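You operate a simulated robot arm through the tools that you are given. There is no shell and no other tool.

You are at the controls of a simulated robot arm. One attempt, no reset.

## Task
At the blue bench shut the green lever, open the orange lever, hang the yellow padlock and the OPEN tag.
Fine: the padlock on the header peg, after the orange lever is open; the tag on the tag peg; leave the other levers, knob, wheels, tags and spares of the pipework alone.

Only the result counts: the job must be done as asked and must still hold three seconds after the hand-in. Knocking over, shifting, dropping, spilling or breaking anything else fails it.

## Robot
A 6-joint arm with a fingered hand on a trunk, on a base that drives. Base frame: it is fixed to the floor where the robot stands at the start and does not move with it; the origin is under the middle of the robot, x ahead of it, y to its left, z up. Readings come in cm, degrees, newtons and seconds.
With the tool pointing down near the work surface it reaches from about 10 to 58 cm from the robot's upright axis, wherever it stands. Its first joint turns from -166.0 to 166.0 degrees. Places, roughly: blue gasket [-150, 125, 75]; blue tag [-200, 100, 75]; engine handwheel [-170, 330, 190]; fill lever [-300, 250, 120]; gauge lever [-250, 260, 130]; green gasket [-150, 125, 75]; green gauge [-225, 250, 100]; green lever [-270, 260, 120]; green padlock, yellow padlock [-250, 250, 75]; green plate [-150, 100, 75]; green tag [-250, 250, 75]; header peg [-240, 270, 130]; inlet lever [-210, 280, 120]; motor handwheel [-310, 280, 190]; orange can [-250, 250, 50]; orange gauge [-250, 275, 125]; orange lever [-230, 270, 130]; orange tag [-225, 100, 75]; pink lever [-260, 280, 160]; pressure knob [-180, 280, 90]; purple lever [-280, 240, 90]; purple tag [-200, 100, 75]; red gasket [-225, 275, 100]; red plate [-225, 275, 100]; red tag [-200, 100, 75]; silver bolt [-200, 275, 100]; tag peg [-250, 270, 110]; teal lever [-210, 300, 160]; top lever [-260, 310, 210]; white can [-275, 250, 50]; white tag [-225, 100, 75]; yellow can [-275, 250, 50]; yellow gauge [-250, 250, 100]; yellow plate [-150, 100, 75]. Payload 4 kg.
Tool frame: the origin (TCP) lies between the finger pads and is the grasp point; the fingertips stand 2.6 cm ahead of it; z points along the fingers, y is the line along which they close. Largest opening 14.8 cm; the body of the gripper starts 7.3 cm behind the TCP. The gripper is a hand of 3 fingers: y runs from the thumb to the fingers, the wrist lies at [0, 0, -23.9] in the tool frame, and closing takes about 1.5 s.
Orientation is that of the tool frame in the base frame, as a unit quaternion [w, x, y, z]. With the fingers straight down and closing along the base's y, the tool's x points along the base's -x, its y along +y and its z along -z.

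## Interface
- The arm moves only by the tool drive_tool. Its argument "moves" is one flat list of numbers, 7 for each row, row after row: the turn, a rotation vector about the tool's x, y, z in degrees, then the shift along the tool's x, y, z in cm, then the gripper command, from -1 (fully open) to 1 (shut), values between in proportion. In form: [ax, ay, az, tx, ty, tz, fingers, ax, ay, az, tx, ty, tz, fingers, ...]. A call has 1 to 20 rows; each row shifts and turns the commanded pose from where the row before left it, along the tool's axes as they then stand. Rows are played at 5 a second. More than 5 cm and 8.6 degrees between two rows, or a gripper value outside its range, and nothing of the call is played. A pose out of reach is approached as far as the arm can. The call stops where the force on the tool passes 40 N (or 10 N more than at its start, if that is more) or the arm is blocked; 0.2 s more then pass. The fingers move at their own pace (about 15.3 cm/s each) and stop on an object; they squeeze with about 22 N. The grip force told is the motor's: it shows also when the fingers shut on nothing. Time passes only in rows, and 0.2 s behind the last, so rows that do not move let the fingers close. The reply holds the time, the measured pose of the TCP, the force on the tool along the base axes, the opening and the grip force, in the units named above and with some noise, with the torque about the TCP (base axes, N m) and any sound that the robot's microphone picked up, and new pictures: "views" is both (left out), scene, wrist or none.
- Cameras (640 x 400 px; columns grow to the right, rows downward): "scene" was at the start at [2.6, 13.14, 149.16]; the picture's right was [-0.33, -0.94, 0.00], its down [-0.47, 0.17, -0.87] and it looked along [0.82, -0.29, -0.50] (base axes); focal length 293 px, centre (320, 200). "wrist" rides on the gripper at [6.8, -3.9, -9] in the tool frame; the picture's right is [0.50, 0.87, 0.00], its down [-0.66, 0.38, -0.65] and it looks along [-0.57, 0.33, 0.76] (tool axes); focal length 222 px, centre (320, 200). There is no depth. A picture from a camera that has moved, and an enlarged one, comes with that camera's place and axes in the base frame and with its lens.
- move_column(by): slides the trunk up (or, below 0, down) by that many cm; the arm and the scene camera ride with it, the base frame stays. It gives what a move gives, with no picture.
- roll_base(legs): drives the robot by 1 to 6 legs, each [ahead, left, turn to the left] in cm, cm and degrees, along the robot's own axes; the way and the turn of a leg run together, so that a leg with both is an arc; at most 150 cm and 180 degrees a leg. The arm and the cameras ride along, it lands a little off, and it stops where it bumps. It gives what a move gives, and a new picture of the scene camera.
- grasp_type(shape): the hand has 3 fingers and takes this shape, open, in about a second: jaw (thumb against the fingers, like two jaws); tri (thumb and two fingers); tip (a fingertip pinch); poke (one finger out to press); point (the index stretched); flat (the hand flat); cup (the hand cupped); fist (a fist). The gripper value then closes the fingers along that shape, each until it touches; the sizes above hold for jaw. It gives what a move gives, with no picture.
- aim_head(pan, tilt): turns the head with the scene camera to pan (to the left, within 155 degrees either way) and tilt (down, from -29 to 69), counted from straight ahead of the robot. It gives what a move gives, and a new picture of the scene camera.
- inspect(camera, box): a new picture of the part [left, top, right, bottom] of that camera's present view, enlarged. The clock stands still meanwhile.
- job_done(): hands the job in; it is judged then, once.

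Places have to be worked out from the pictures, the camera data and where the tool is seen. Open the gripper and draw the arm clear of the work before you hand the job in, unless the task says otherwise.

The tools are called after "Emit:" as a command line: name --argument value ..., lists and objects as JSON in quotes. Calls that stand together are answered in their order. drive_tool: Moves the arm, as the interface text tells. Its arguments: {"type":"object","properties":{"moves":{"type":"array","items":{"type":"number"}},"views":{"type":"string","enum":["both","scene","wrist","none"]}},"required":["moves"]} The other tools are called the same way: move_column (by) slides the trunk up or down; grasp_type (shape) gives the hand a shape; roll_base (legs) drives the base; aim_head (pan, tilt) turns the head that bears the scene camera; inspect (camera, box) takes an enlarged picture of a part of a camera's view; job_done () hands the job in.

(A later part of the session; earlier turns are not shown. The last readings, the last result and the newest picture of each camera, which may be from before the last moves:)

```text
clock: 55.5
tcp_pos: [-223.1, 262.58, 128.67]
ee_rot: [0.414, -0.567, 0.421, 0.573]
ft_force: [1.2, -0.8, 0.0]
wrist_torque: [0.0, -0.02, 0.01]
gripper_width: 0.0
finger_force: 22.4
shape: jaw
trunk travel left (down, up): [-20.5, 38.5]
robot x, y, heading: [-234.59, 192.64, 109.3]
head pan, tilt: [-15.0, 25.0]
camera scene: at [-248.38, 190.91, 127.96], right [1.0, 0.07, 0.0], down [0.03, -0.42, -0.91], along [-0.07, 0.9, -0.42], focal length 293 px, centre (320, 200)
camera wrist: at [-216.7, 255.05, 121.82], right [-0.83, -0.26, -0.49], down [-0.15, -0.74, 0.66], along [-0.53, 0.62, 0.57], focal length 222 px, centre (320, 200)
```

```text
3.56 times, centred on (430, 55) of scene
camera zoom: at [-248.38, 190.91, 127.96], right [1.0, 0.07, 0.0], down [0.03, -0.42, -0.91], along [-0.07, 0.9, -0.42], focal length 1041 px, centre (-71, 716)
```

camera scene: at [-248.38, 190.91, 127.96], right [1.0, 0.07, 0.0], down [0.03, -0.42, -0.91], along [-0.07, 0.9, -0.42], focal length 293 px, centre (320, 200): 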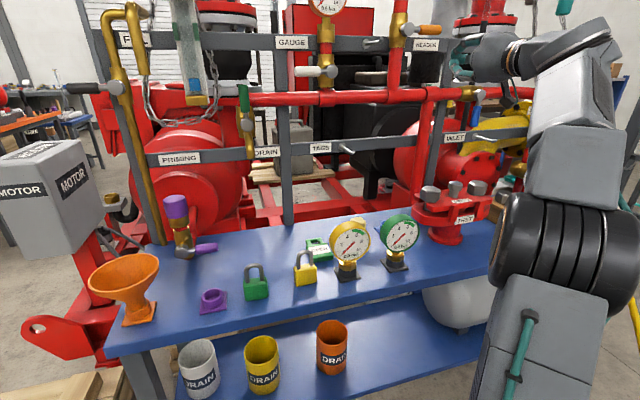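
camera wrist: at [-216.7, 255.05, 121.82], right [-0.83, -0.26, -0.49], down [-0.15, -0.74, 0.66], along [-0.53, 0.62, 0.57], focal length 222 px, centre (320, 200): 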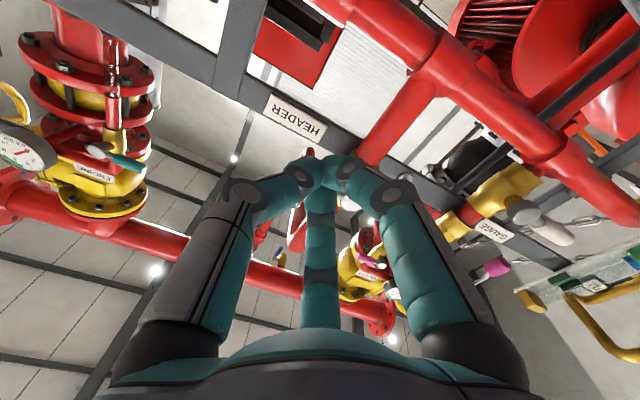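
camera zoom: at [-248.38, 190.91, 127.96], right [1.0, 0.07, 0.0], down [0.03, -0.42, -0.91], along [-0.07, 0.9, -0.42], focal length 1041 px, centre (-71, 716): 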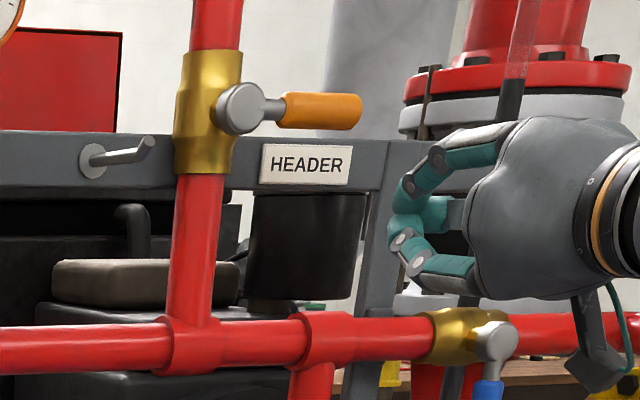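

The handle (z≈135.3, U -129…-123, N≈332.5) agrees with my estimate; the pegs have a small upturned tip. I move the closed fingers forward under the handle and then gently push up.

Emit:
drive_tool --moves '[0, 0, 0, 0, 0, 3.2, 1, 0, 0, 0, 0, 0, 3.2, 1, 0, 0, 0, 0, 0, 3.1, 1]' --views "both"

Emit:
inspect --camera "scene" --box '[340, 0, 520, 110]'

```text
clock: 56.3
tcp_pos: [-225.46, 268.62, 126.71]
ee_rot: [0.415, -0.566, 0.421, 0.575]
ft_force: [0.3, -0.3, -0.3]
wrist_torque: [-0.03, -0.01, -0.03]
gripper_width: 0.02
finger_force: 21.9
shape: jaw
out of reach, approached as far as the arm can: row 2, 3
trunk travel left (down, up): [-20.5, 38.5]
robot x, y, heading: [-234.6, 192.82, 109.1]
head pan, tilt: [-15.0, 25.0]
camera scene: at [-248.37, 190.87, 127.96], right [1.0, 0.07, 0.0], down [0.03, -0.42, -0.91], along [-0.07, 0.9, -0.42], focal length 293 px, centre (320, 200)
camera wrist: at [-219.01, 261.23, 119.79], right [-0.83, -0.26, -0.49], down [-0.15, -0.74, 0.66], along [-0.53, 0.62, 0.57], focal length 222 px, centre (320, 200)
```

scene: 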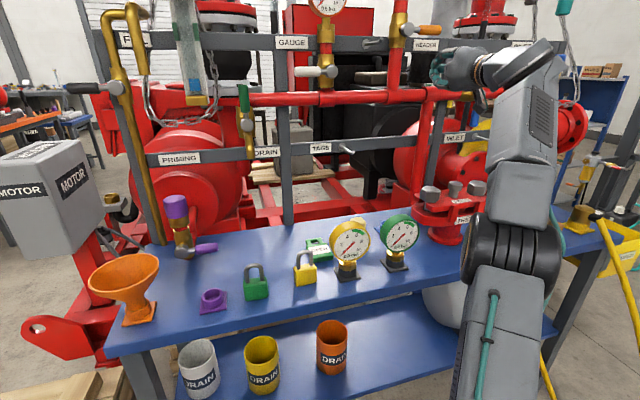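
wrist: 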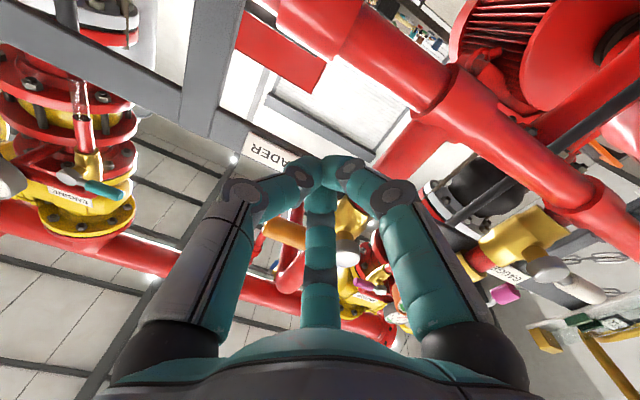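

```text
3.56 times, centred on (430, 55) of scene
camera zoom: at [-248.37, 190.87, 127.96], right [1.0, 0.07, 0.0], down [0.03, -0.42, -0.91], along [-0.07, 0.9, -0.42], focal length 1041 px, centre (-71, 716)
```

zoom: 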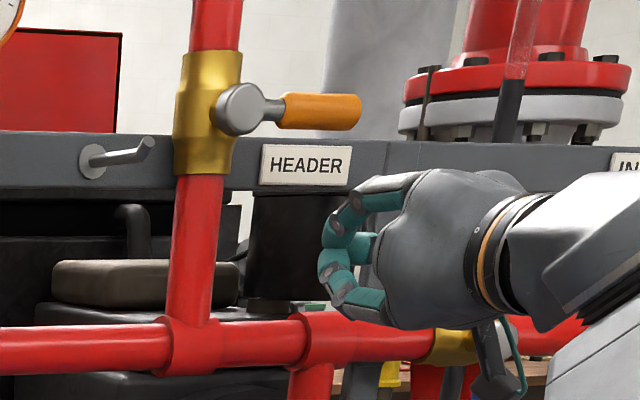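

The arm is fully stretched 3 cm short, so I pull the hand back 8 cm and drive the base 7 cm closer (about 6 cm gap to the bench will remain).

Emit:
drive_tool --moves '[0, 0, 0, 0, 0, -4, 1, 0, 0, 0, 0, 0, -4, 1]' --views "none"

Emit:
roll_base --legs '[[7, 0, 0]]'

```text
clock: 56.9
tcp_pos: [-222.97, 261.31, 126.73]
ee_rot: [0.413, -0.568, 0.421, 0.574]
ft_force: [-0.3, 0.9, 0.0]
wrist_torque: [-0.01, 0.01, 0.06]
gripper_width: 0.0
finger_force: 21.8
shape: jaw
trunk travel left (down, up): [-20.5, 38.5]
robot x, y, heading: [-234.33, 192.84, 109.5]
head pan, tilt: [-15.0, 25.0]
```

```text
clock: 58.0
tcp_pos: [-225.34, 268.05, 126.68]
ee_rot: [0.414, -0.567, 0.421, 0.574]
ft_force: [0.2, 0.0, 0.1]
wrist_torque: [-0.02, 0.01, -0.04]
gripper_width: 0.0
finger_force: 22.0
shape: jaw
trunk travel left (down, up): [-20.5, 38.5]
robot x, y, heading: [-236.85, 199.45, 109.5]
head pan, tilt: [-15.0, 25.0]
camera scene: at [-250.71, 197.53, 127.96], right [1.0, 0.07, 0.0], down [0.03, -0.42, -0.91], along [-0.07, 0.9, -0.42], focal length 293 px, centre (320, 200)
```

scene: 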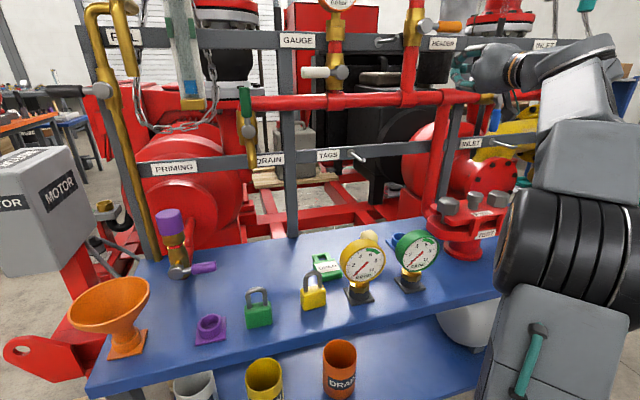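

Now the hand is at N327 with reach to spare. I advance under the handle and push up in small steps while watching force.

Emit:
drive_tool --moves '[0, 0, 0, 0, 0, 3.7, 1, 0, 0, 0, -1.5, 0, 0, 1, 0, 0, 0, -1.5, 0, 0, 1, 0, 0, 0, -1.5, 0, 0, 1, 0, 0, 0, -1.0, 0, 0, 1, 0, 0, 0, -1.0, 0, 0, 1]' --views "scene"

Emit:
inspect --camera "scene" --box '[370, 0, 540, 110]'

```text
clock: 59.4
tcp_pos: [-226.13, 269.84, 130.75]
ee_rot: [0.414, -0.567, 0.421, 0.574]
ft_force: [-0.3, 0.3, -0.4]
wrist_torque: [0.01, 0.01, -0.01]
gripper_width: 0.0
finger_force: 21.8
shape: jaw
out of reach, approached as far as the arm can: row 4, 5, 6
trunk travel left (down, up): [-20.5, 38.5]
robot x, y, heading: [-236.87, 199.21, 109.2]
head pan, tilt: [-15.0, 25.0]
camera scene: at [-250.71, 197.56, 127.96], right [1.0, 0.07, 0.0], down [0.03, -0.42, -0.91], along [-0.07, 0.9, -0.42], focal length 293 px, centre (320, 200)
```

scene: 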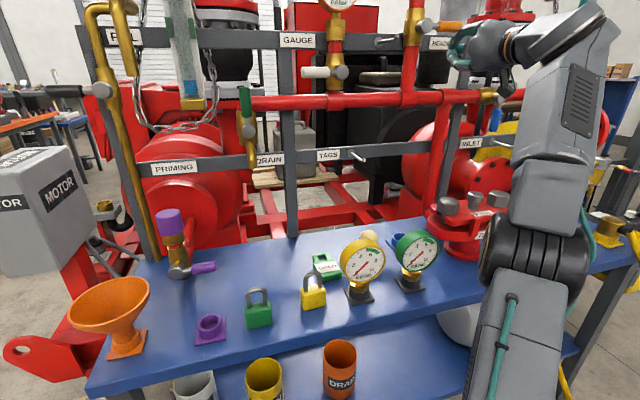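

```text
3.64 times, centred on (455, 55) of scene
camera zoom: at [-250.71, 197.56, 127.96], right [1.0, 0.07, 0.0], down [0.03, -0.42, -0.91], along [-0.07, 0.9, -0.42], focal length 1064 px, centre (-171, 727)
```

zoom: 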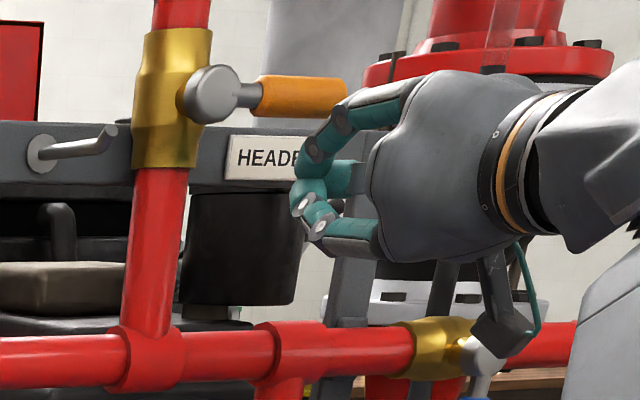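

The arm is at its stretch limit here, and the closed fingers are bulky. I pull back and try the "poke" shape to get a slender pusher, looking at where its finger lies.

Emit:
drive_tool --moves '[0, 0, 0, 1.5, 0, -4, 1, 0, 0, 0, 0, 0, -4, 1]' --views "none"

Emit:
grasp_type --shape "poke"

Emit:
drive_tool --moves '[0, 0, 0, 0, 0, 0, -1]' --views "both"

Emit:
inspect --camera "scene" --box '[400, 0, 580, 110]'

```text
clock: 60.0
tcp_pos: [-222.58, 264.19, 132.88]
ee_rot: [0.413, -0.569, 0.42, 0.574]
ft_force: [-0.2, 0.0, 1.0]
wrist_torque: [-0.01, -0.04, -0.03]
gripper_width: 0.01
finger_force: 22.5
shape: jaw
out of reach, approached as far as the arm can: row 1, 2
trunk travel left (down, up): [-20.5, 38.5]
robot x, y, heading: [-236.82, 199.17, 109.4]
head pan, tilt: [-15.0, 25.0]
```

```text
clock: 60.9
tcp_pos: [-222.54, 264.24, 132.91]
ee_rot: [0.412, -0.569, 0.421, 0.574]
ft_force: [0.2, 0.9, -0.1]
wrist_torque: [0.03, 0.01, 0.02]
gripper_width: 0.0
finger_force: 0.0
shape: poke
trunk travel left (down, up): [-20.5, 38.5]
robot x, y, heading: [-237.03, 198.94, 109.4]
head pan, tilt: [-15.0, 25.0]
```

```text
clock: 61.3
tcp_pos: [-222.55, 264.25, 132.92]
ee_rot: [0.412, -0.568, 0.422, 0.574]
ft_force: [0.8, -0.4, 0.5]
wrist_torque: [0.01, 0.03, -0.01]
gripper_width: 0.0
finger_force: 0.0
shape: poke
trunk travel left (down, up): [-20.5, 38.5]
robot x, y, heading: [-236.98, 199.0, 109.5]
head pan, tilt: [-15.0, 25.0]
camera scene: at [-250.71, 197.55, 127.96], right [1.0, 0.07, 0.0], down [0.03, -0.42, -0.91], along [-0.07, 0.9, -0.42], focal length 293 px, centre (320, 200)
camera wrist: at [-216.1, 256.84, 126.07], right [-0.83, -0.27, -0.49], down [-0.15, -0.73, 0.66], along [-0.53, 0.62, 0.57], focal length 222 px, centre (320, 200)
```

scene: 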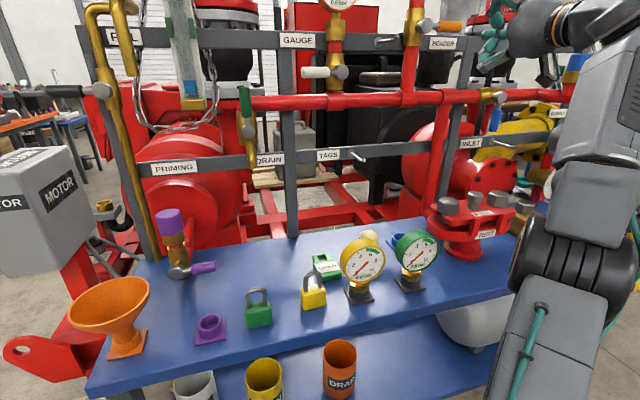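
wrist: 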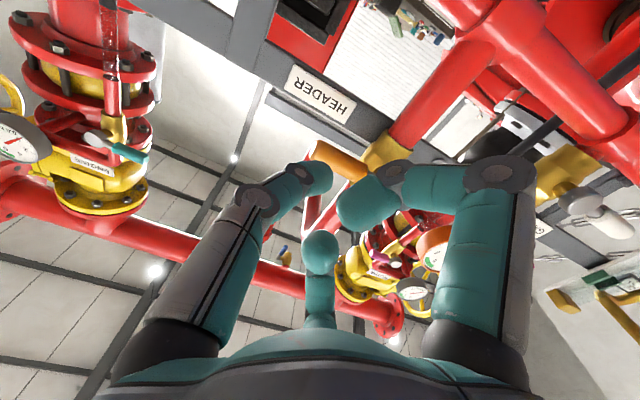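

```text
3.56 times, centred on (490, 55) of scene
camera zoom: at [-250.71, 197.55, 127.96], right [1.0, 0.07, 0.0], down [0.03, -0.42, -0.91], along [-0.07, 0.9, -0.42], focal length 1041 px, centre (-284, 716)
```

zoom: 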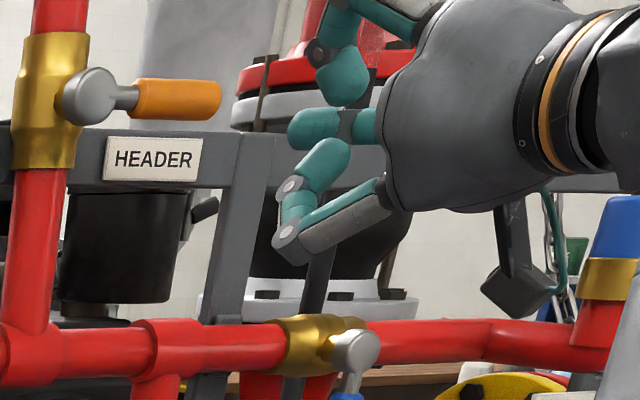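

Poke leaves the fingers bent; I try "point" and "fist" to compare.

Emit:
grasp_type --shape "point"

Emit:
inspect --camera "scene" --box '[400, 0, 580, 110]'

Emit:
inspect --camera "wrist" --box '[80, 60, 560, 360]'

```text
clock: 62.2
tcp_pos: [-222.59, 264.12, 132.86]
ee_rot: [0.413, -0.569, 0.421, 0.573]
ft_force: [0.2, 0.4, 0.6]
wrist_torque: [0.02, -0.04, 0.0]
gripper_width: 14.22
finger_force: 0.0
shape: point
trunk travel left (down, up): [-20.5, 38.5]
robot x, y, heading: [-236.85, 199.32, 109.5]
head pan, tilt: [-15.0, 25.0]
```

```text
3.56 times, centred on (490, 55) of scene
camera zoom: at [-250.71, 197.55, 127.96], right [1.0, 0.07, 0.0], down [0.03, -0.42, -0.91], along [-0.07, 0.9, -0.42], focal length 1041 px, centre (-284, 716)
```

zoom: 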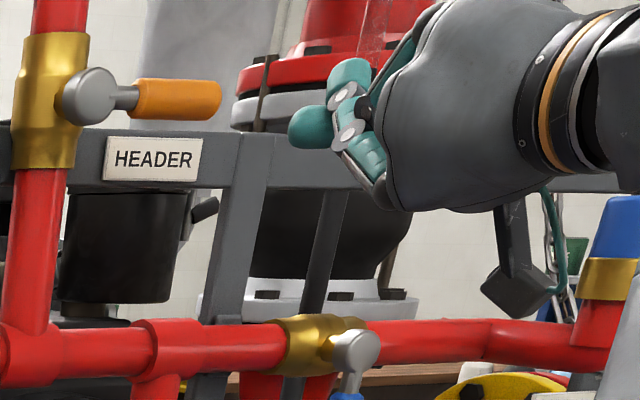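

```text
1.33 times, centred on (320, 210) of wrist
camera zoom: at [-216.1, 256.85, 126.07], right [-0.83, -0.27, -0.49], down [-0.15, -0.73, 0.66], along [-0.53, 0.62, 0.57], focal length 296 px, centre (320, 187)
```

zoom: 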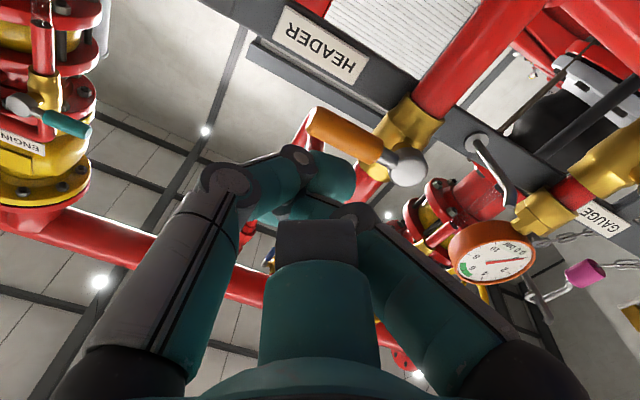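

I return to the jaw shape, closed, as pusher. I'll nose the tool down 10° (more wrist room), raise the trunk 4, then slip under the handle.

Emit:
grasp_type --shape "jaw"

Emit:
drive_tool --moves '[0, 5, 0, 0, 0, 0, 1, 0, 5, 0, 0, 0, 0, 1, 0, 0, 0, 0, 0, 0, 1, 0, 0, 0, 0, 0, 0, 1, 0, 0, 0, 0, 0, 0, 1, 0, 0, 0, 0, 0, 0, 1, 0, 0, 0, 0, 0, 0, 1, 0, 0, 0, 0, 0, 0, 1]' --views "none"

Emit:
move_column --by 4

Emit:
drive_tool --moves '[0, 0, 0, 3.0, 0, 0.5, 1, 0, 0, 0, 3.0, 0, 0.5, 1, 0, 0, 0, 3.0, 0, 0.5, 1]' --views "both"

```text
clock: 63.1
tcp_pos: [-222.52, 264.25, 132.88]
ee_rot: [0.412, -0.569, 0.421, 0.574]
ft_force: [-0.3, -0.1, 0.7]
wrist_torque: [-0.02, -0.02, 0.0]
gripper_width: 14.76
finger_force: 0.1
shape: jaw
trunk travel left (down, up): [-20.5, 38.5]
robot x, y, heading: [-236.82, 199.24, 109.2]
head pan, tilt: [-15.0, 25.0]
```

```text
clock: 64.9
tcp_pos: [-222.89, 262.9, 130.05]
ee_rot: [-0.376, 0.614, -0.456, -0.522]
ft_force: [-0.7, -0.4, -0.4]
wrist_torque: [-0.06, -0.03, 0.04]
gripper_width: 0.0
finger_force: 22.5
shape: jaw
out of reach, approached as far as the arm can: row 1, 2
trunk travel left (down, up): [-20.5, 38.5]
robot x, y, heading: [-237.03, 199.14, 109.5]
head pan, tilt: [-15.0, 25.0]
```

```text
clock: 65.7
tcp_pos: [-223.0, 262.81, 134.03]
ee_rot: [-0.377, 0.614, -0.456, -0.523]
ft_force: [0.6, 0.4, 0.0]
wrist_torque: [-0.04, 0.02, -0.01]
gripper_width: 0.0
finger_force: 22.1
shape: jaw
trunk travel left (down, up): [-24.5, 34.5]
robot x, y, heading: [-236.85, 199.54, 109.2]
head pan, tilt: [-15.0, 25.0]
```

```text
clock: 66.5
tcp_pos: [-220.62, 266.26, 130.25]
ee_rot: [-0.375, 0.615, -0.456, -0.522]
ft_force: [0.5, 0.0, -0.5]
wrist_torque: [0.0, -0.02, 0.01]
gripper_width: 0.0
finger_force: 21.7
shape: jaw
out of reach, approached as far as the arm can: row 1, 2, 3
trunk travel left (down, up): [-24.5, 34.5]
robot x, y, heading: [-236.86, 198.97, 109.3]
head pan, tilt: [-15.0, 25.0]
camera scene: at [-250.72, 197.53, 131.96], right [1.0, 0.07, 0.0], down [0.03, -0.42, -0.91], along [-0.07, 0.9, -0.42], focal length 293 px, centre (320, 200)
camera wrist: at [-213.9, 257.95, 125.15], right [-0.81, -0.35, -0.48], down [-0.19, -0.62, 0.76], along [-0.56, 0.71, 0.43], focal length 222 px, centre (320, 200)
```

scene: 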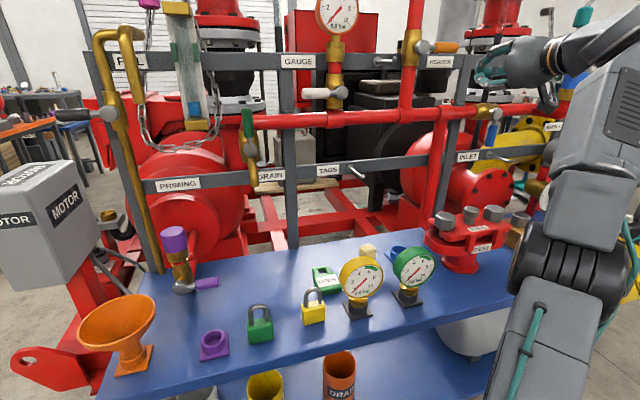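
wrist: 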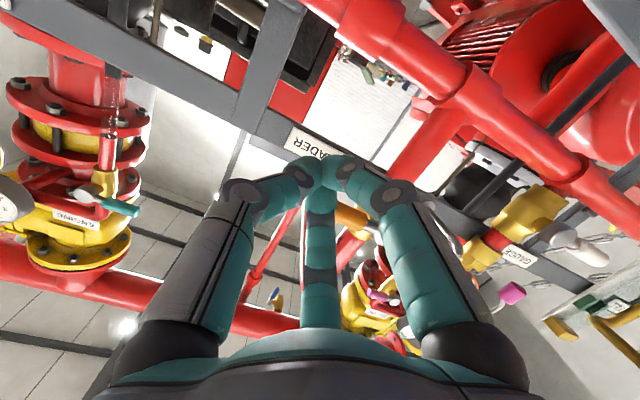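

I continue forward under the handle (target U-124.6, N330.9, z129.5).

Emit:
drive_tool --moves '[0, 0, 0, -0.2, 0, 3.5, 1, 0, 0, 0, -0.2, 2, 3.4, 1, 0, 0, 0, 0, 1.8, 0, 1]' --views "scene"

Emit:
inspect --camera "scene" --box '[370, 0, 550, 110]'

```text
clock: 67.3
tcp_pos: [-226.9, 271.44, 128.86]
ee_rot: [-0.375, 0.616, -0.455, -0.523]
ft_force: [-0.2, 0.1, 0.3]
wrist_torque: [0.0, -0.02, 0.0]
gripper_width: 0.0
finger_force: 22.5
shape: jaw
out of reach, approached as far as the arm can: row 1, 2, 3
trunk travel left (down, up): [-24.5, 34.5]
robot x, y, heading: [-236.86, 199.17, 109.2]
head pan, tilt: [-15.0, 25.0]
camera scene: at [-250.73, 197.51, 131.97], right [1.0, 0.07, 0.0], down [0.03, -0.42, -0.91], along [-0.07, 0.9, -0.42], focal length 293 px, centre (320, 200)
```

scene: 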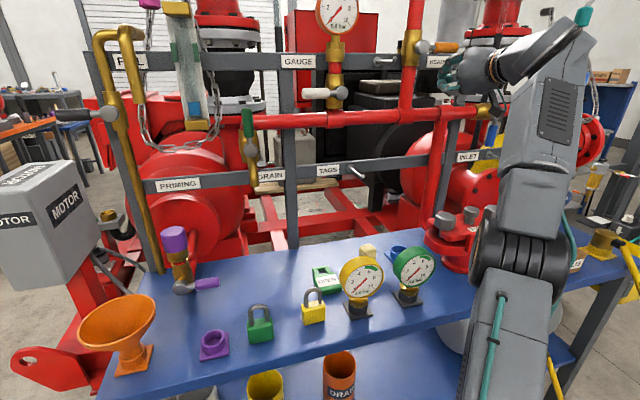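

```text
3.56 times, centred on (460, 55) of scene
camera zoom: at [-250.73, 197.51, 131.97], right [1.0, 0.07, 0.0], down [0.03, -0.42, -0.91], along [-0.07, 0.9, -0.42], focal length 1041 px, centre (-178, 716)
```

zoom: 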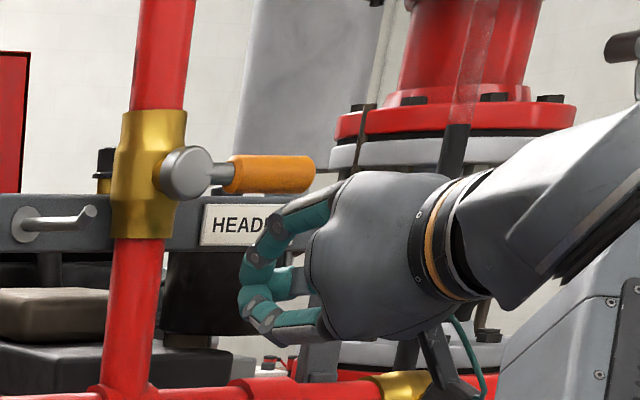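

The hand is under the handle, arm nearly stretched. I now raise the trunk in small steps so the hand pushes the handle up, checking force and picture.

Emit:
move_column --by 2

Emit:
inspect --camera "scene" --box '[370, 0, 550, 110]'

```text
clock: 68.0
tcp_pos: [-226.68, 271.37, 130.84]
ee_rot: [-0.375, 0.615, -0.456, -0.522]
ft_force: [-0.2, 1.0, 0.6]
wrist_torque: [0.01, -0.02, -0.05]
gripper_width: 0.0
finger_force: 21.9
shape: jaw
trunk travel left (down, up): [-26.5, 32.5]
robot x, y, heading: [-236.3, 199.54, 109.3]
head pan, tilt: [-15.0, 25.0]
```

```text
3.56 times, centred on (460, 55) of scene
camera zoom: at [-250.71, 197.55, 133.97], right [1.0, 0.07, 0.0], down [0.03, -0.42, -0.91], along [-0.07, 0.9, -0.42], focal length 1041 px, centre (-178, 716)
```

zoom: 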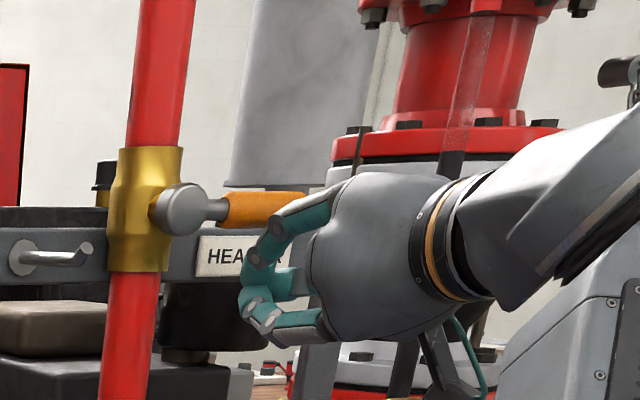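

No contact yet. I raise by another 1.5 cm.

Emit:
move_column --by 1.5

Emit:
inspect --camera "scene" --box '[370, 0, 550, 110]'

```text
clock: 68.6
tcp_pos: [-226.72, 271.5, 132.38]
ee_rot: [-0.374, 0.616, -0.456, -0.522]
ft_force: [0.0, -0.3, 0.0]
wrist_torque: [-0.01, 0.0, 0.0]
gripper_width: 0.0
finger_force: 21.4
shape: jaw
trunk travel left (down, up): [-28.0, 31.0]
robot x, y, heading: [-237.25, 199.13, 109.3]
head pan, tilt: [-15.0, 25.0]
```

```text
3.56 times, centred on (460, 55) of scene
camera zoom: at [-250.72, 197.55, 135.47], right [1.0, 0.07, 0.0], down [0.03, -0.42, -0.91], along [-0.07, 0.9, -0.42], focal length 1041 px, centre (-178, 716)
```

zoom: 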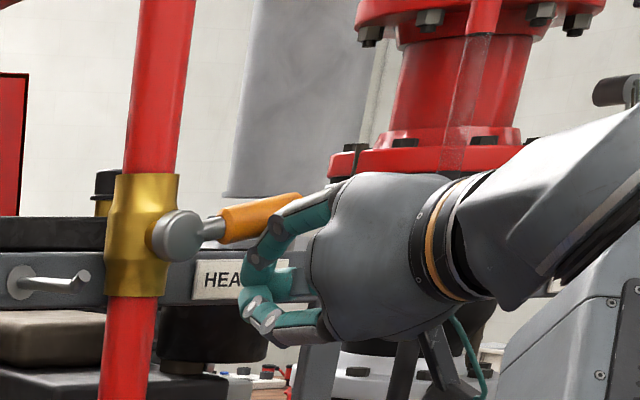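

The handle is turning upward freely. I keep raising.

Emit:
move_column --by 4

Emit:
inspect --camera "scene" --box '[370, 0, 550, 110]'

```text
clock: 69.4
tcp_pos: [-226.75, 271.46, 136.38]
ee_rot: [-0.375, 0.615, -0.456, -0.522]
ft_force: [-0.3, -0.3, -0.1]
wrist_torque: [0.04, 0.02, 0.0]
gripper_width: 0.02
finger_force: 21.6
shape: jaw
trunk travel left (down, up): [-32.0, 27.0]
robot x, y, heading: [-236.75, 199.26, 109.0]
head pan, tilt: [-15.0, 25.0]
```

```text
3.56 times, centred on (460, 55) of scene
camera zoom: at [-250.72, 197.56, 139.47], right [1.0, 0.07, 0.0], down [0.03, -0.42, -0.91], along [-0.07, 0.9, -0.42], focal length 1041 px, centre (-178, 716)
```

zoom: 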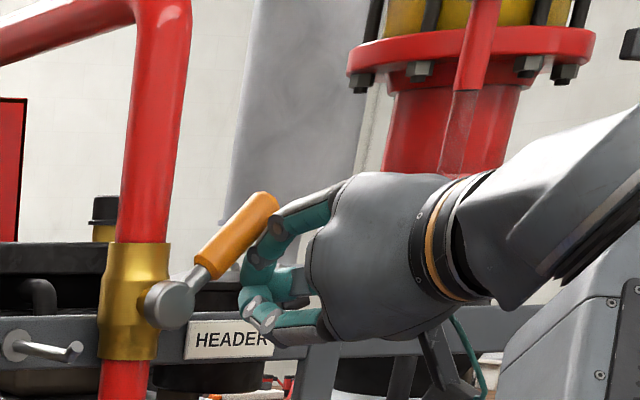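

Handle is at roughly 50° now. I raise 6.5 more so the fingers clear the hub, then I'll push left to bring the handle fully upright.

Emit:
move_column --by 3.5

Emit:
move_column --by 3

Emit:
drive_tool --moves '[0, 0, 0, 0, 1, 0, 1, 0, 0, 0, 0, 1, 0, 1]' --views "both"

Emit:
inspect --camera "scene" --box '[370, 0, 550, 110]'

```text
clock: 70.2
tcp_pos: [-226.74, 271.4, 139.96]
ee_rot: [-0.375, 0.615, -0.456, -0.522]
ft_force: [-0.1, 0.7, 0.0]
wrist_torque: [0.0, 0.02, -0.01]
gripper_width: 0.0
finger_force: 22.2
shape: jaw
trunk travel left (down, up): [-35.5, 23.5]
robot x, y, heading: [-236.99, 199.31, 109.2]
head pan, tilt: [-15.0, 25.0]
```

```text
clock: 71.0
tcp_pos: [-226.66, 271.55, 142.91]
ee_rot: [-0.375, 0.615, -0.456, -0.522]
ft_force: [0.1, 0.9, -0.8]
wrist_torque: [0.01, 0.01, -0.03]
gripper_width: 0.0
finger_force: 22.4
shape: jaw
trunk travel left (down, up): [-38.5, 20.5]
robot x, y, heading: [-236.96, 199.57, 109.1]
head pan, tilt: [-15.0, 25.0]
```

```text
clock: 71.6
tcp_pos: [-228.49, 271.32, 143.5]
ee_rot: [-0.374, 0.616, -0.456, -0.522]
ft_force: [0.1, -0.1, -0.4]
wrist_torque: [-0.02, -0.01, 0.05]
gripper_width: 0.02
finger_force: 22.0
shape: jaw
out of reach, approached as far as the arm can: row 1, 2
trunk travel left (down, up): [-38.5, 20.5]
robot x, y, heading: [-236.63, 199.04, 109.1]
head pan, tilt: [-15.0, 25.0]
camera scene: at [-250.69, 197.53, 145.97], right [1.0, 0.07, 0.0], down [0.03, -0.42, -0.91], along [-0.07, 0.9, -0.42], focal length 293 px, centre (320, 200)
camera wrist: at [-221.71, 263.01, 138.26], right [-0.81, -0.35, -0.48], down [-0.19, -0.62, 0.77], along [-0.56, 0.71, 0.43], focal length 222 px, centre (320, 200)
```

scene: 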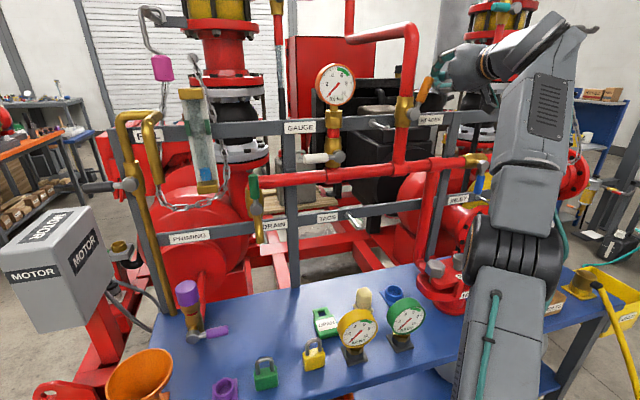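
wrist: 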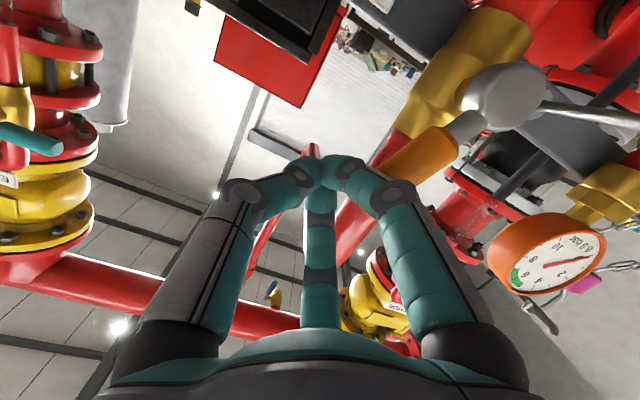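

```text
3.56 times, centred on (460, 55) of scene
camera zoom: at [-250.69, 197.53, 145.97], right [1.0, 0.07, 0.0], down [0.03, -0.42, -0.91], along [-0.07, 0.9, -0.42], focal length 1041 px, centre (-178, 716)
```

zoom: 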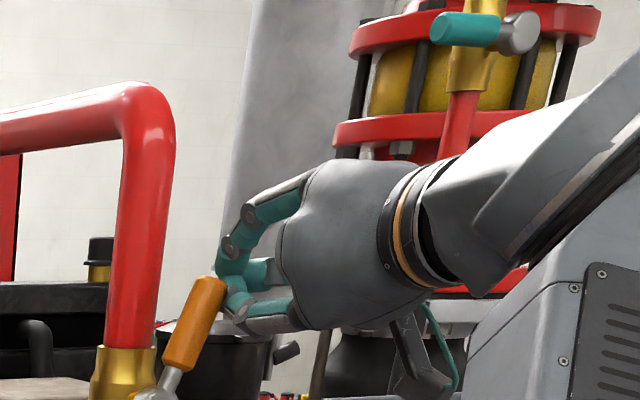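

The handle is about 70° up. I push left a further 3 cm in small steps, watching for the stop.

Emit:
drive_tool --moves '[0, 0, 0, 0.3, 0.8, 0, 1, 0, 0, 0, 0.3, 0.8, 0, 1, 0, 0, 0, 0.3, 0.8, 0, 1]' --views "none"

Emit:
inspect --camera "scene" --box '[370, 30, 550, 140]'

Emit:
inspect --camera "wrist" --box '[200, 0, 640, 275]'

```text
clock: 72.4
tcp_pos: [-230.4, 271.56, 143.93]
ee_rot: [-0.375, 0.616, -0.457, -0.521]
ft_force: [0.4, -0.6, -0.2]
wrist_torque: [-0.01, -0.03, -0.03]
gripper_width: 0.0
finger_force: 22.0
shape: jaw
out of reach, approached as far as the arm can: row 1, 2, 3
trunk travel left (down, up): [-38.5, 20.5]
robot x, y, heading: [-236.72, 199.35, 109.3]
head pan, tilt: [-15.0, 25.0]
```

```text
3.56 times, centred on (460, 85) of scene
camera zoom: at [-250.7, 197.55, 145.97], right [1.0, 0.07, 0.0], down [0.03, -0.42, -0.91], along [-0.07, 0.9, -0.42], focal length 1041 px, centre (-178, 609)
```

zoom: 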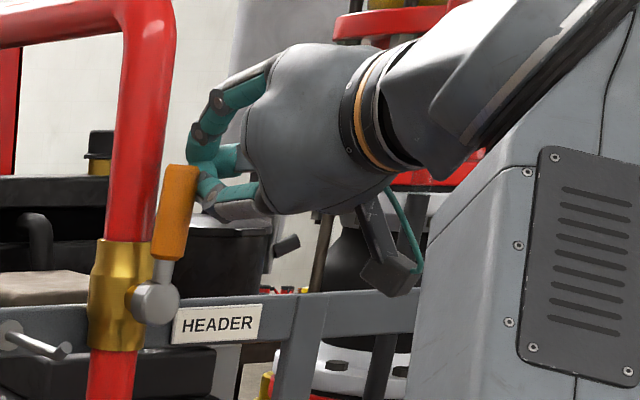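

```text
1.45 times, centred on (420, 138) of wrist
camera zoom: at [-223.61, 263.24, 138.69], right [-0.81, -0.35, -0.48], down [-0.19, -0.62, 0.77], along [-0.56, 0.71, 0.43], focal length 323 px, centre (174, 291)
```

zoom: 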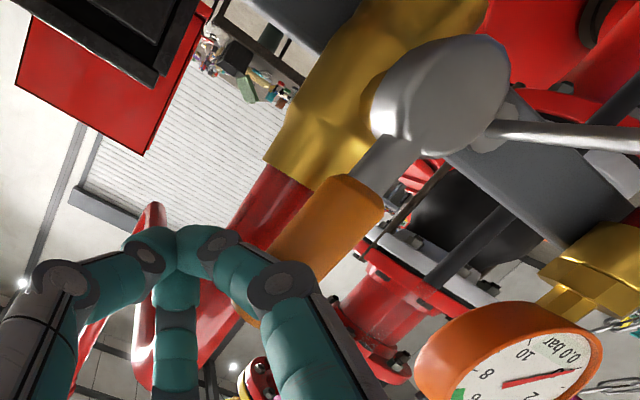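

Nearly parallel to the pipe, still no stop. I push 1.5 cm more in fine steps.

Emit:
drive_tool --moves '[0, 0, 0, 0.3, 0.5, 0, 1, 0, 0, 0, 0.3, 0.5, 0, 1]' --views "none"

Emit:
inspect --camera "scene" --box '[370, 30, 550, 140]'

```text
clock: 73.0
tcp_pos: [-231.07, 271.8, 143.92]
ee_rot: [-0.375, 0.616, -0.456, -0.522]
ft_force: [5.6, -1.5, 0.0]
wrist_torque: [0.01, -0.12, 0.09]
gripper_width: 0.0
finger_force: 21.8
shape: jaw
out of reach, approached as far as the arm can: row 1, 2
trunk travel left (down, up): [-38.5, 20.5]
robot x, y, heading: [-236.64, 199.44, 109.1]
head pan, tilt: [-15.0, 25.0]
```

```text
3.56 times, centred on (460, 85) of scene
camera zoom: at [-250.63, 197.53, 145.97], right [1.0, 0.07, 0.0], down [0.03, -0.42, -0.91], along [-0.07, 0.9, -0.42], focal length 1041 px, centre (-178, 609)
```

zoom: 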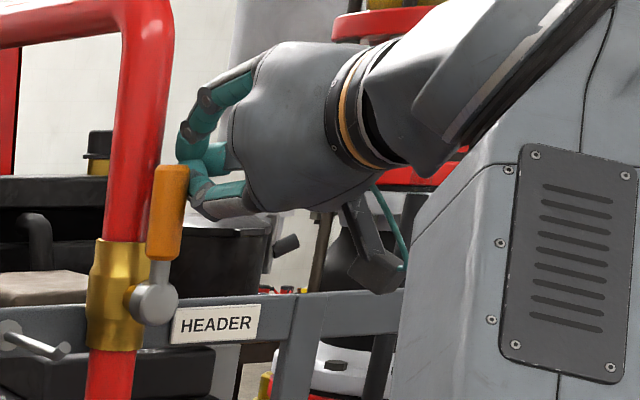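

Force of 5.6 N shows the stop. One more half centimetre to confirm, then withdraw.

Emit:
drive_tool --moves '[0, 0, 0, 0.2, 0.5, 0, 1]' --views "none"

```text
clock: 73.4
tcp_pos: [-231.09, 271.64, 144.08]
ee_rot: [-0.375, 0.615, -0.457, -0.522]
ft_force: [13.5, -3.2, -2.0]
wrist_torque: [-0.03, -0.31, 0.24]
gripper_width: 0.0
finger_force: 22.0
shape: jaw
out of reach, approached as far as the arm can: row 1
trunk travel left (down, up): [-38.5, 20.5]
robot x, y, heading: [-236.85, 199.24, 109.2]
head pan, tilt: [-15.0, 25.0]
```

The orange lever sits firmly at its upright stop: open. I withdraw the hand (slightly right, then back) and look at the green lever area.

Emit:
drive_tool --moves '[0, 0, 0, 0, -2, 0, 1, 0, 0, 0, 0, 0, -4, 1, 0, 0, 0, 0, 0, -4, 1]' --views "scene"

Emit:
inspect --camera "scene" --box '[360, 50, 480, 150]'

Emit:
inspect --camera "scene" --box '[130, 60, 350, 260]'

```text
clock: 74.2
tcp_pos: [-227.32, 264.39, 145.28]
ee_rot: [-0.376, 0.615, -0.456, -0.522]
ft_force: [-1.0, -0.4, -0.8]
wrist_torque: [-0.01, -0.03, 0.0]
gripper_width: 0.0
finger_force: 22.2
shape: jaw
out of reach, approached as far as the arm can: row 1
trunk travel left (down, up): [-38.5, 20.5]
robot x, y, heading: [-236.79, 199.46, 109.5]
head pan, tilt: [-15.0, 25.0]
camera scene: at [-250.75, 197.5, 145.96], right [1.0, 0.07, 0.0], down [0.03, -0.42, -0.91], along [-0.07, 0.9, -0.42], focal length 293 px, centre (320, 200)
```

scene: 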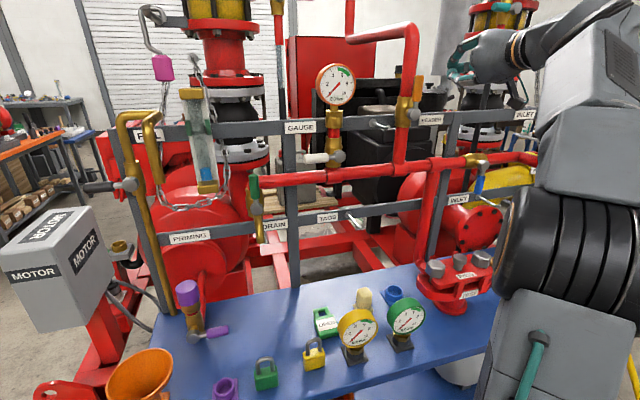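

```text
4.00 times, centred on (420, 100) of scene
camera zoom: at [-250.75, 197.5, 145.96], right [1.0, 0.07, 0.0], down [0.03, -0.42, -0.91], along [-0.07, 0.9, -0.42], focal length 1171 px, centre (-80, 600)
```

zoom: 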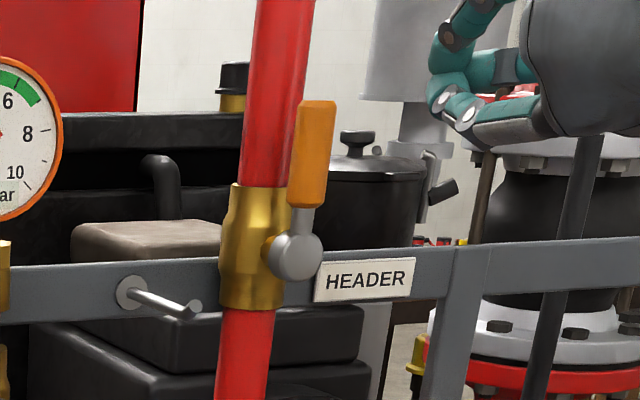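

```text
2.00 times, centred on (240, 160) of scene
camera zoom: at [-250.75, 197.5, 145.96], right [1.0, 0.07, 0.0], down [0.03, -0.42, -0.91], along [-0.07, 0.9, -0.42], focal length 585 px, centre (480, 280)
```

zoom: 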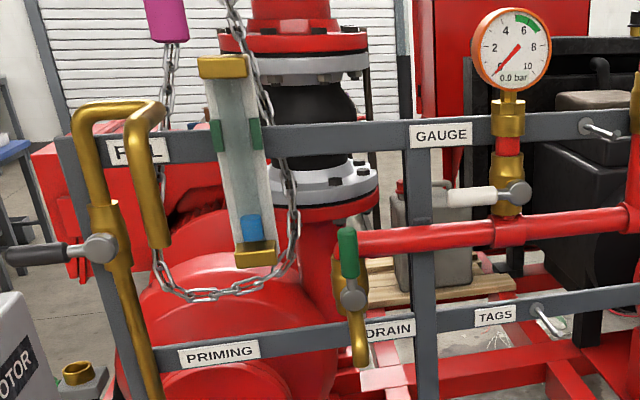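

The orange lever is upright (open). I zoom closer on the green lever and the chain next to it.

Emit:
inspect --camera "scene" --box '[200, 100, 300, 240]'

Emit:
inspect --camera "scene" --box '[235, 160, 285, 250]'

```text
2.86 times, centred on (250, 170) of scene
camera zoom: at [-250.75, 197.5, 145.96], right [1.0, 0.07, 0.0], down [0.03, -0.42, -0.91], along [-0.07, 0.9, -0.42], focal length 836 px, centre (520, 286)
```

zoom: 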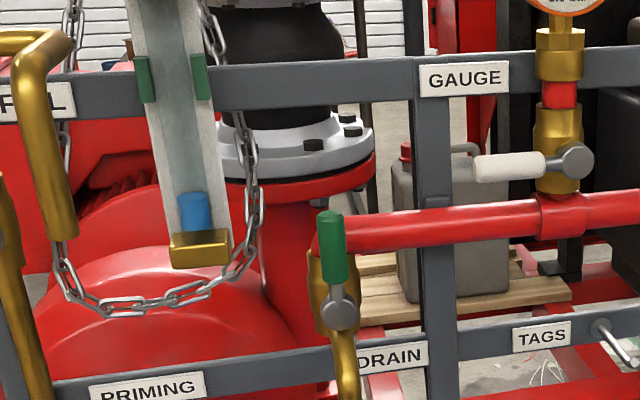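

```text
4.44 times, centred on (260, 205) of scene
camera zoom: at [-250.75, 197.5, 145.96], right [1.0, 0.07, 0.0], down [0.03, -0.42, -0.91], along [-0.07, 0.9, -0.42], focal length 1301 px, centre (587, 178)
```

zoom: 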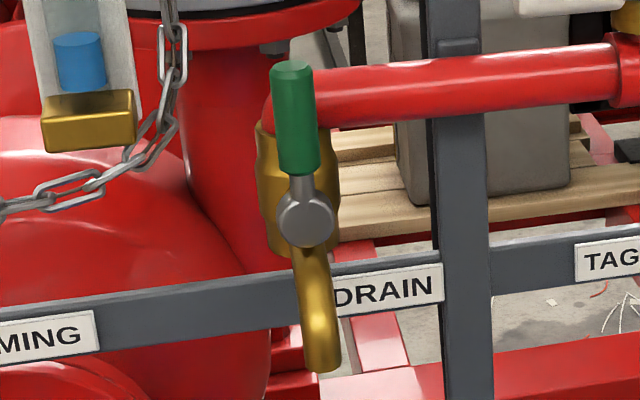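

Chain is behind the rail, so it is clear. For the green lever I'll nose the tool down 40°, pull back a bit and travel left to U≈-177, then check.

Emit:
drive_tool --moves '[0, 7.5, 0, 0, 0, 0, 1, 0, 7.5, 0, 0, 0, 0, 1, 0, 7.5, 0, 0, 0, 0, 1, 0, 7.5, 0, 0, 0, 0, 1, 0, 0, 0, 1.93, 0, -2.3, 1, 0, 0, 0, 1.93, 0, -2.3, 1]' --views "none"

Emit:
move_column --by 4

```text
clock: 75.6
tcp_pos: [-226.32, 254.48, 138.15]
ee_rot: [-0.244, 0.73, -0.538, -0.344]
ft_force: [0.2, 0.2, 0.7]
wrist_torque: [0.0, 0.03, -0.01]
gripper_width: 0.0
finger_force: 22.0
shape: jaw
out of reach, approached as far as the arm can: row 2, 3, 4
trunk travel left (down, up): [-38.5, 20.5]
robot x, y, heading: [-236.65, 199.38, 109.4]
head pan, tilt: [-15.0, 25.0]
```

```text
clock: 76.4
tcp_pos: [-226.25, 254.51, 142.12]
ee_rot: [-0.244, 0.73, -0.537, -0.345]
ft_force: [-0.2, -0.5, -0.8]
wrist_torque: [0.0, 0.04, -0.01]
gripper_width: 0.0
finger_force: 22.6
shape: jaw
trunk travel left (down, up): [-42.5, 16.5]
robot x, y, heading: [-236.51, 199.3, 109.3]
head pan, tilt: [-15.0, 25.0]
```

Pitch is 40° now at U-130, N315, z142. I travel left 47 cm in this plane, then down to z≈126.

Emit:
drive_tool --moves '[0, 0, 0, 0, 4.7, 0, 1, 0, 0, 0, 0, 4.7, 0, 1, 0, 0, 0, 0, 4.7, 0, 1, 0, 0, 0, 0, 4.7, 0, 1, 0, 0, 0, 0, 4.7, 0, 1, 0, 0, 0, 0, 4.7, 0, 1, 0, 0, 0, 0, 4.7, 0, 1, 0, 0, 0, 0, 4.7, 0, 1, 0, 0, 0, 0, 4.7, 0, 1, 0, 0, 0, 0, 4.7, 0, 1, 0, 0, 0, 3.07, 0, 2.57, 1, 0, 0, 0, 3.07, 0, 2.57, 1, 0, 0, 0, 3.07, 0, 2.57, 1, 0, 0, 0, 3.07, 0, 2.57, 1]' --views "both"

```text
clock: 79.4
tcp_pos: [-271.68, 240.11, 126.78]
ee_rot: [-0.244, 0.73, -0.537, -0.346]
ft_force: [0.3, 0.7, -0.2]
wrist_torque: [0.01, 0.0, -0.03]
gripper_width: 0.01
finger_force: 21.8
shape: jaw
trunk travel left (down, up): [-42.5, 16.5]
robot x, y, heading: [-236.94, 199.29, 109.3]
head pan, tilt: [-15.0, 25.0]
camera scene: at [-250.72, 197.54, 149.97], right [1.0, 0.07, 0.0], down [0.03, -0.42, -0.91], along [-0.07, 0.9, -0.42], focal length 293 px, centre (320, 200)
camera wrist: at [-264.36, 230.7, 127.22], right [-0.73, -0.57, -0.37], down [-0.32, -0.19, 0.93], along [-0.6, 0.8, -0.05], focal length 222 px, centre (320, 200)
```

scene: 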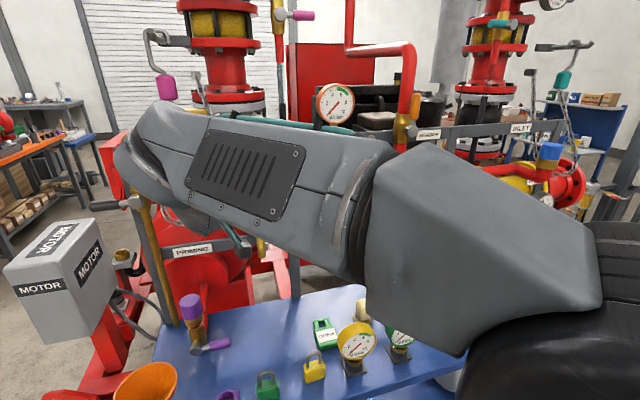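
wrist: 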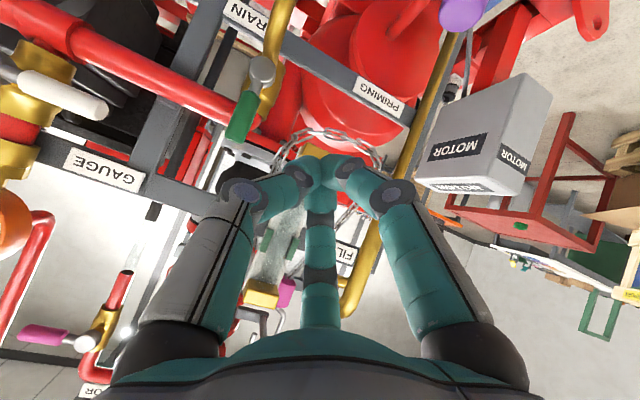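

The wrist view confirms the green hub at about U-170.3, z115.5 and its handle tip at z≈123. I approach to the left of the handle (U-178.5, N330, z123.3).

Emit:
drive_tool --moves '[0, 0, 0, -1.56, 0.22, 3.22, 1, 0, 0, 0, -1.56, 0.22, 3.22, 1, 0, 0, 0, -1.56, 0.22, 3.22, 1, 0, 0, 0, -1.56, 0.22, 3.22, 1]' --views "wrist"

```text
clock: 80.4
tcp_pos: [-276.43, 253.14, 123.26]
ee_rot: [-0.245, 0.729, -0.538, -0.345]
ft_force: [0.1, 0.1, -0.4]
wrist_torque: [-0.01, -0.02, 0.0]
gripper_width: 0.0
finger_force: 22.1
shape: jaw
trunk travel left (down, up): [-42.5, 16.5]
robot x, y, heading: [-237.13, 199.34, 109.5]
head pan, tilt: [-15.0, 25.0]
camera wrist: at [-269.25, 243.71, 123.76], right [-0.73, -0.57, -0.37], down [-0.32, -0.19, 0.93], along [-0.6, 0.8, -0.05], focal length 222 px, centre (320, 200)
```

wrist: 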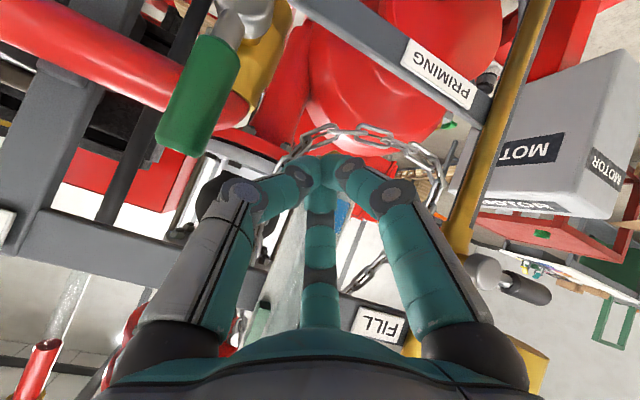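

Now at U-177.8, N330, z123.3 with the handle beside the thumb. I push right in 1 cm steps.

Emit:
drive_tool --moves '[0, 0, 0, 0, -1, 0, 1, 0, 0, 0, 0, -1, 0, 1, 0, 0, 0, 0, -1, 0, 1, 0, 0, 0, 0, -1, 0, 1]' --views "wrist"

```text
clock: 81.4
tcp_pos: [-272.73, 254.26, 123.49]
ee_rot: [-0.244, 0.73, -0.537, -0.346]
ft_force: [-0.1, -0.2, 0.0]
wrist_torque: [0.0, -0.01, -0.02]
gripper_width: 0.02
finger_force: 21.8
shape: jaw
trunk travel left (down, up): [-42.5, 16.5]
robot x, y, heading: [-236.61, 199.47, 109.2]
head pan, tilt: [-15.0, 25.0]
camera wrist: at [-265.51, 244.77, 123.88], right [-0.73, -0.57, -0.37], down [-0.32, -0.19, 0.93], along [-0.6, 0.8, -0.05], focal length 222 px, centre (320, 200)
```

wrist: 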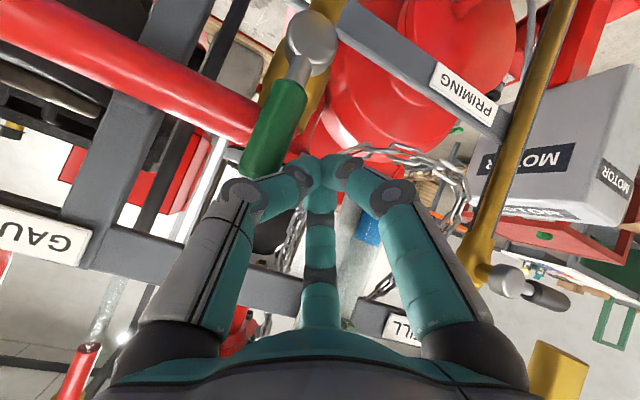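

Nearly touching. I continue right 3 cm, watching force.

Emit:
drive_tool --moves '[0, 0, 0, 0, -1, 0, 1, 0, 0, 0, 0, -1, 0, 1, 0, 0, 0, 0, -1, 0, 1]' --views "wrist"

```text
clock: 82.2
tcp_pos: [-270.28, 254.63, 123.32]
ee_rot: [-0.244, 0.73, -0.537, -0.345]
ft_force: [-22.9, -26.2, -3.5]
wrist_torque: [-0.21, 0.15, 0.34]
gripper_width: 0.0
finger_force: 21.7
shape: jaw
trunk travel left (down, up): [-42.5, 16.5]
robot x, y, heading: [-237.1, 199.28, 109.0]
head pan, tilt: [-15.0, 25.0]
camera wrist: at [-263.02, 245.25, 123.72], right [-0.73, -0.57, -0.37], down [-0.32, -0.19, 0.93], along [-0.6, 0.8, -0.05], focal length 222 px, centre (320, 200)
```

wrist: 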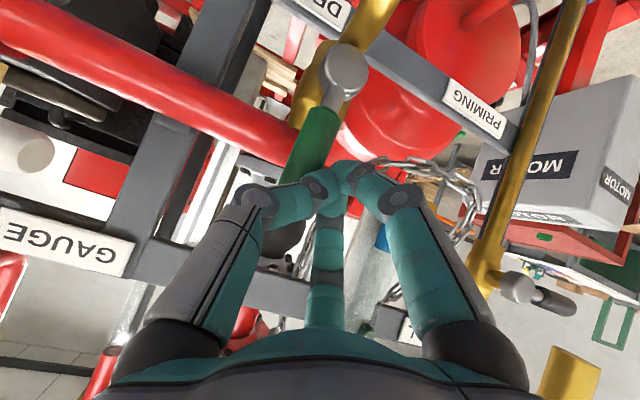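

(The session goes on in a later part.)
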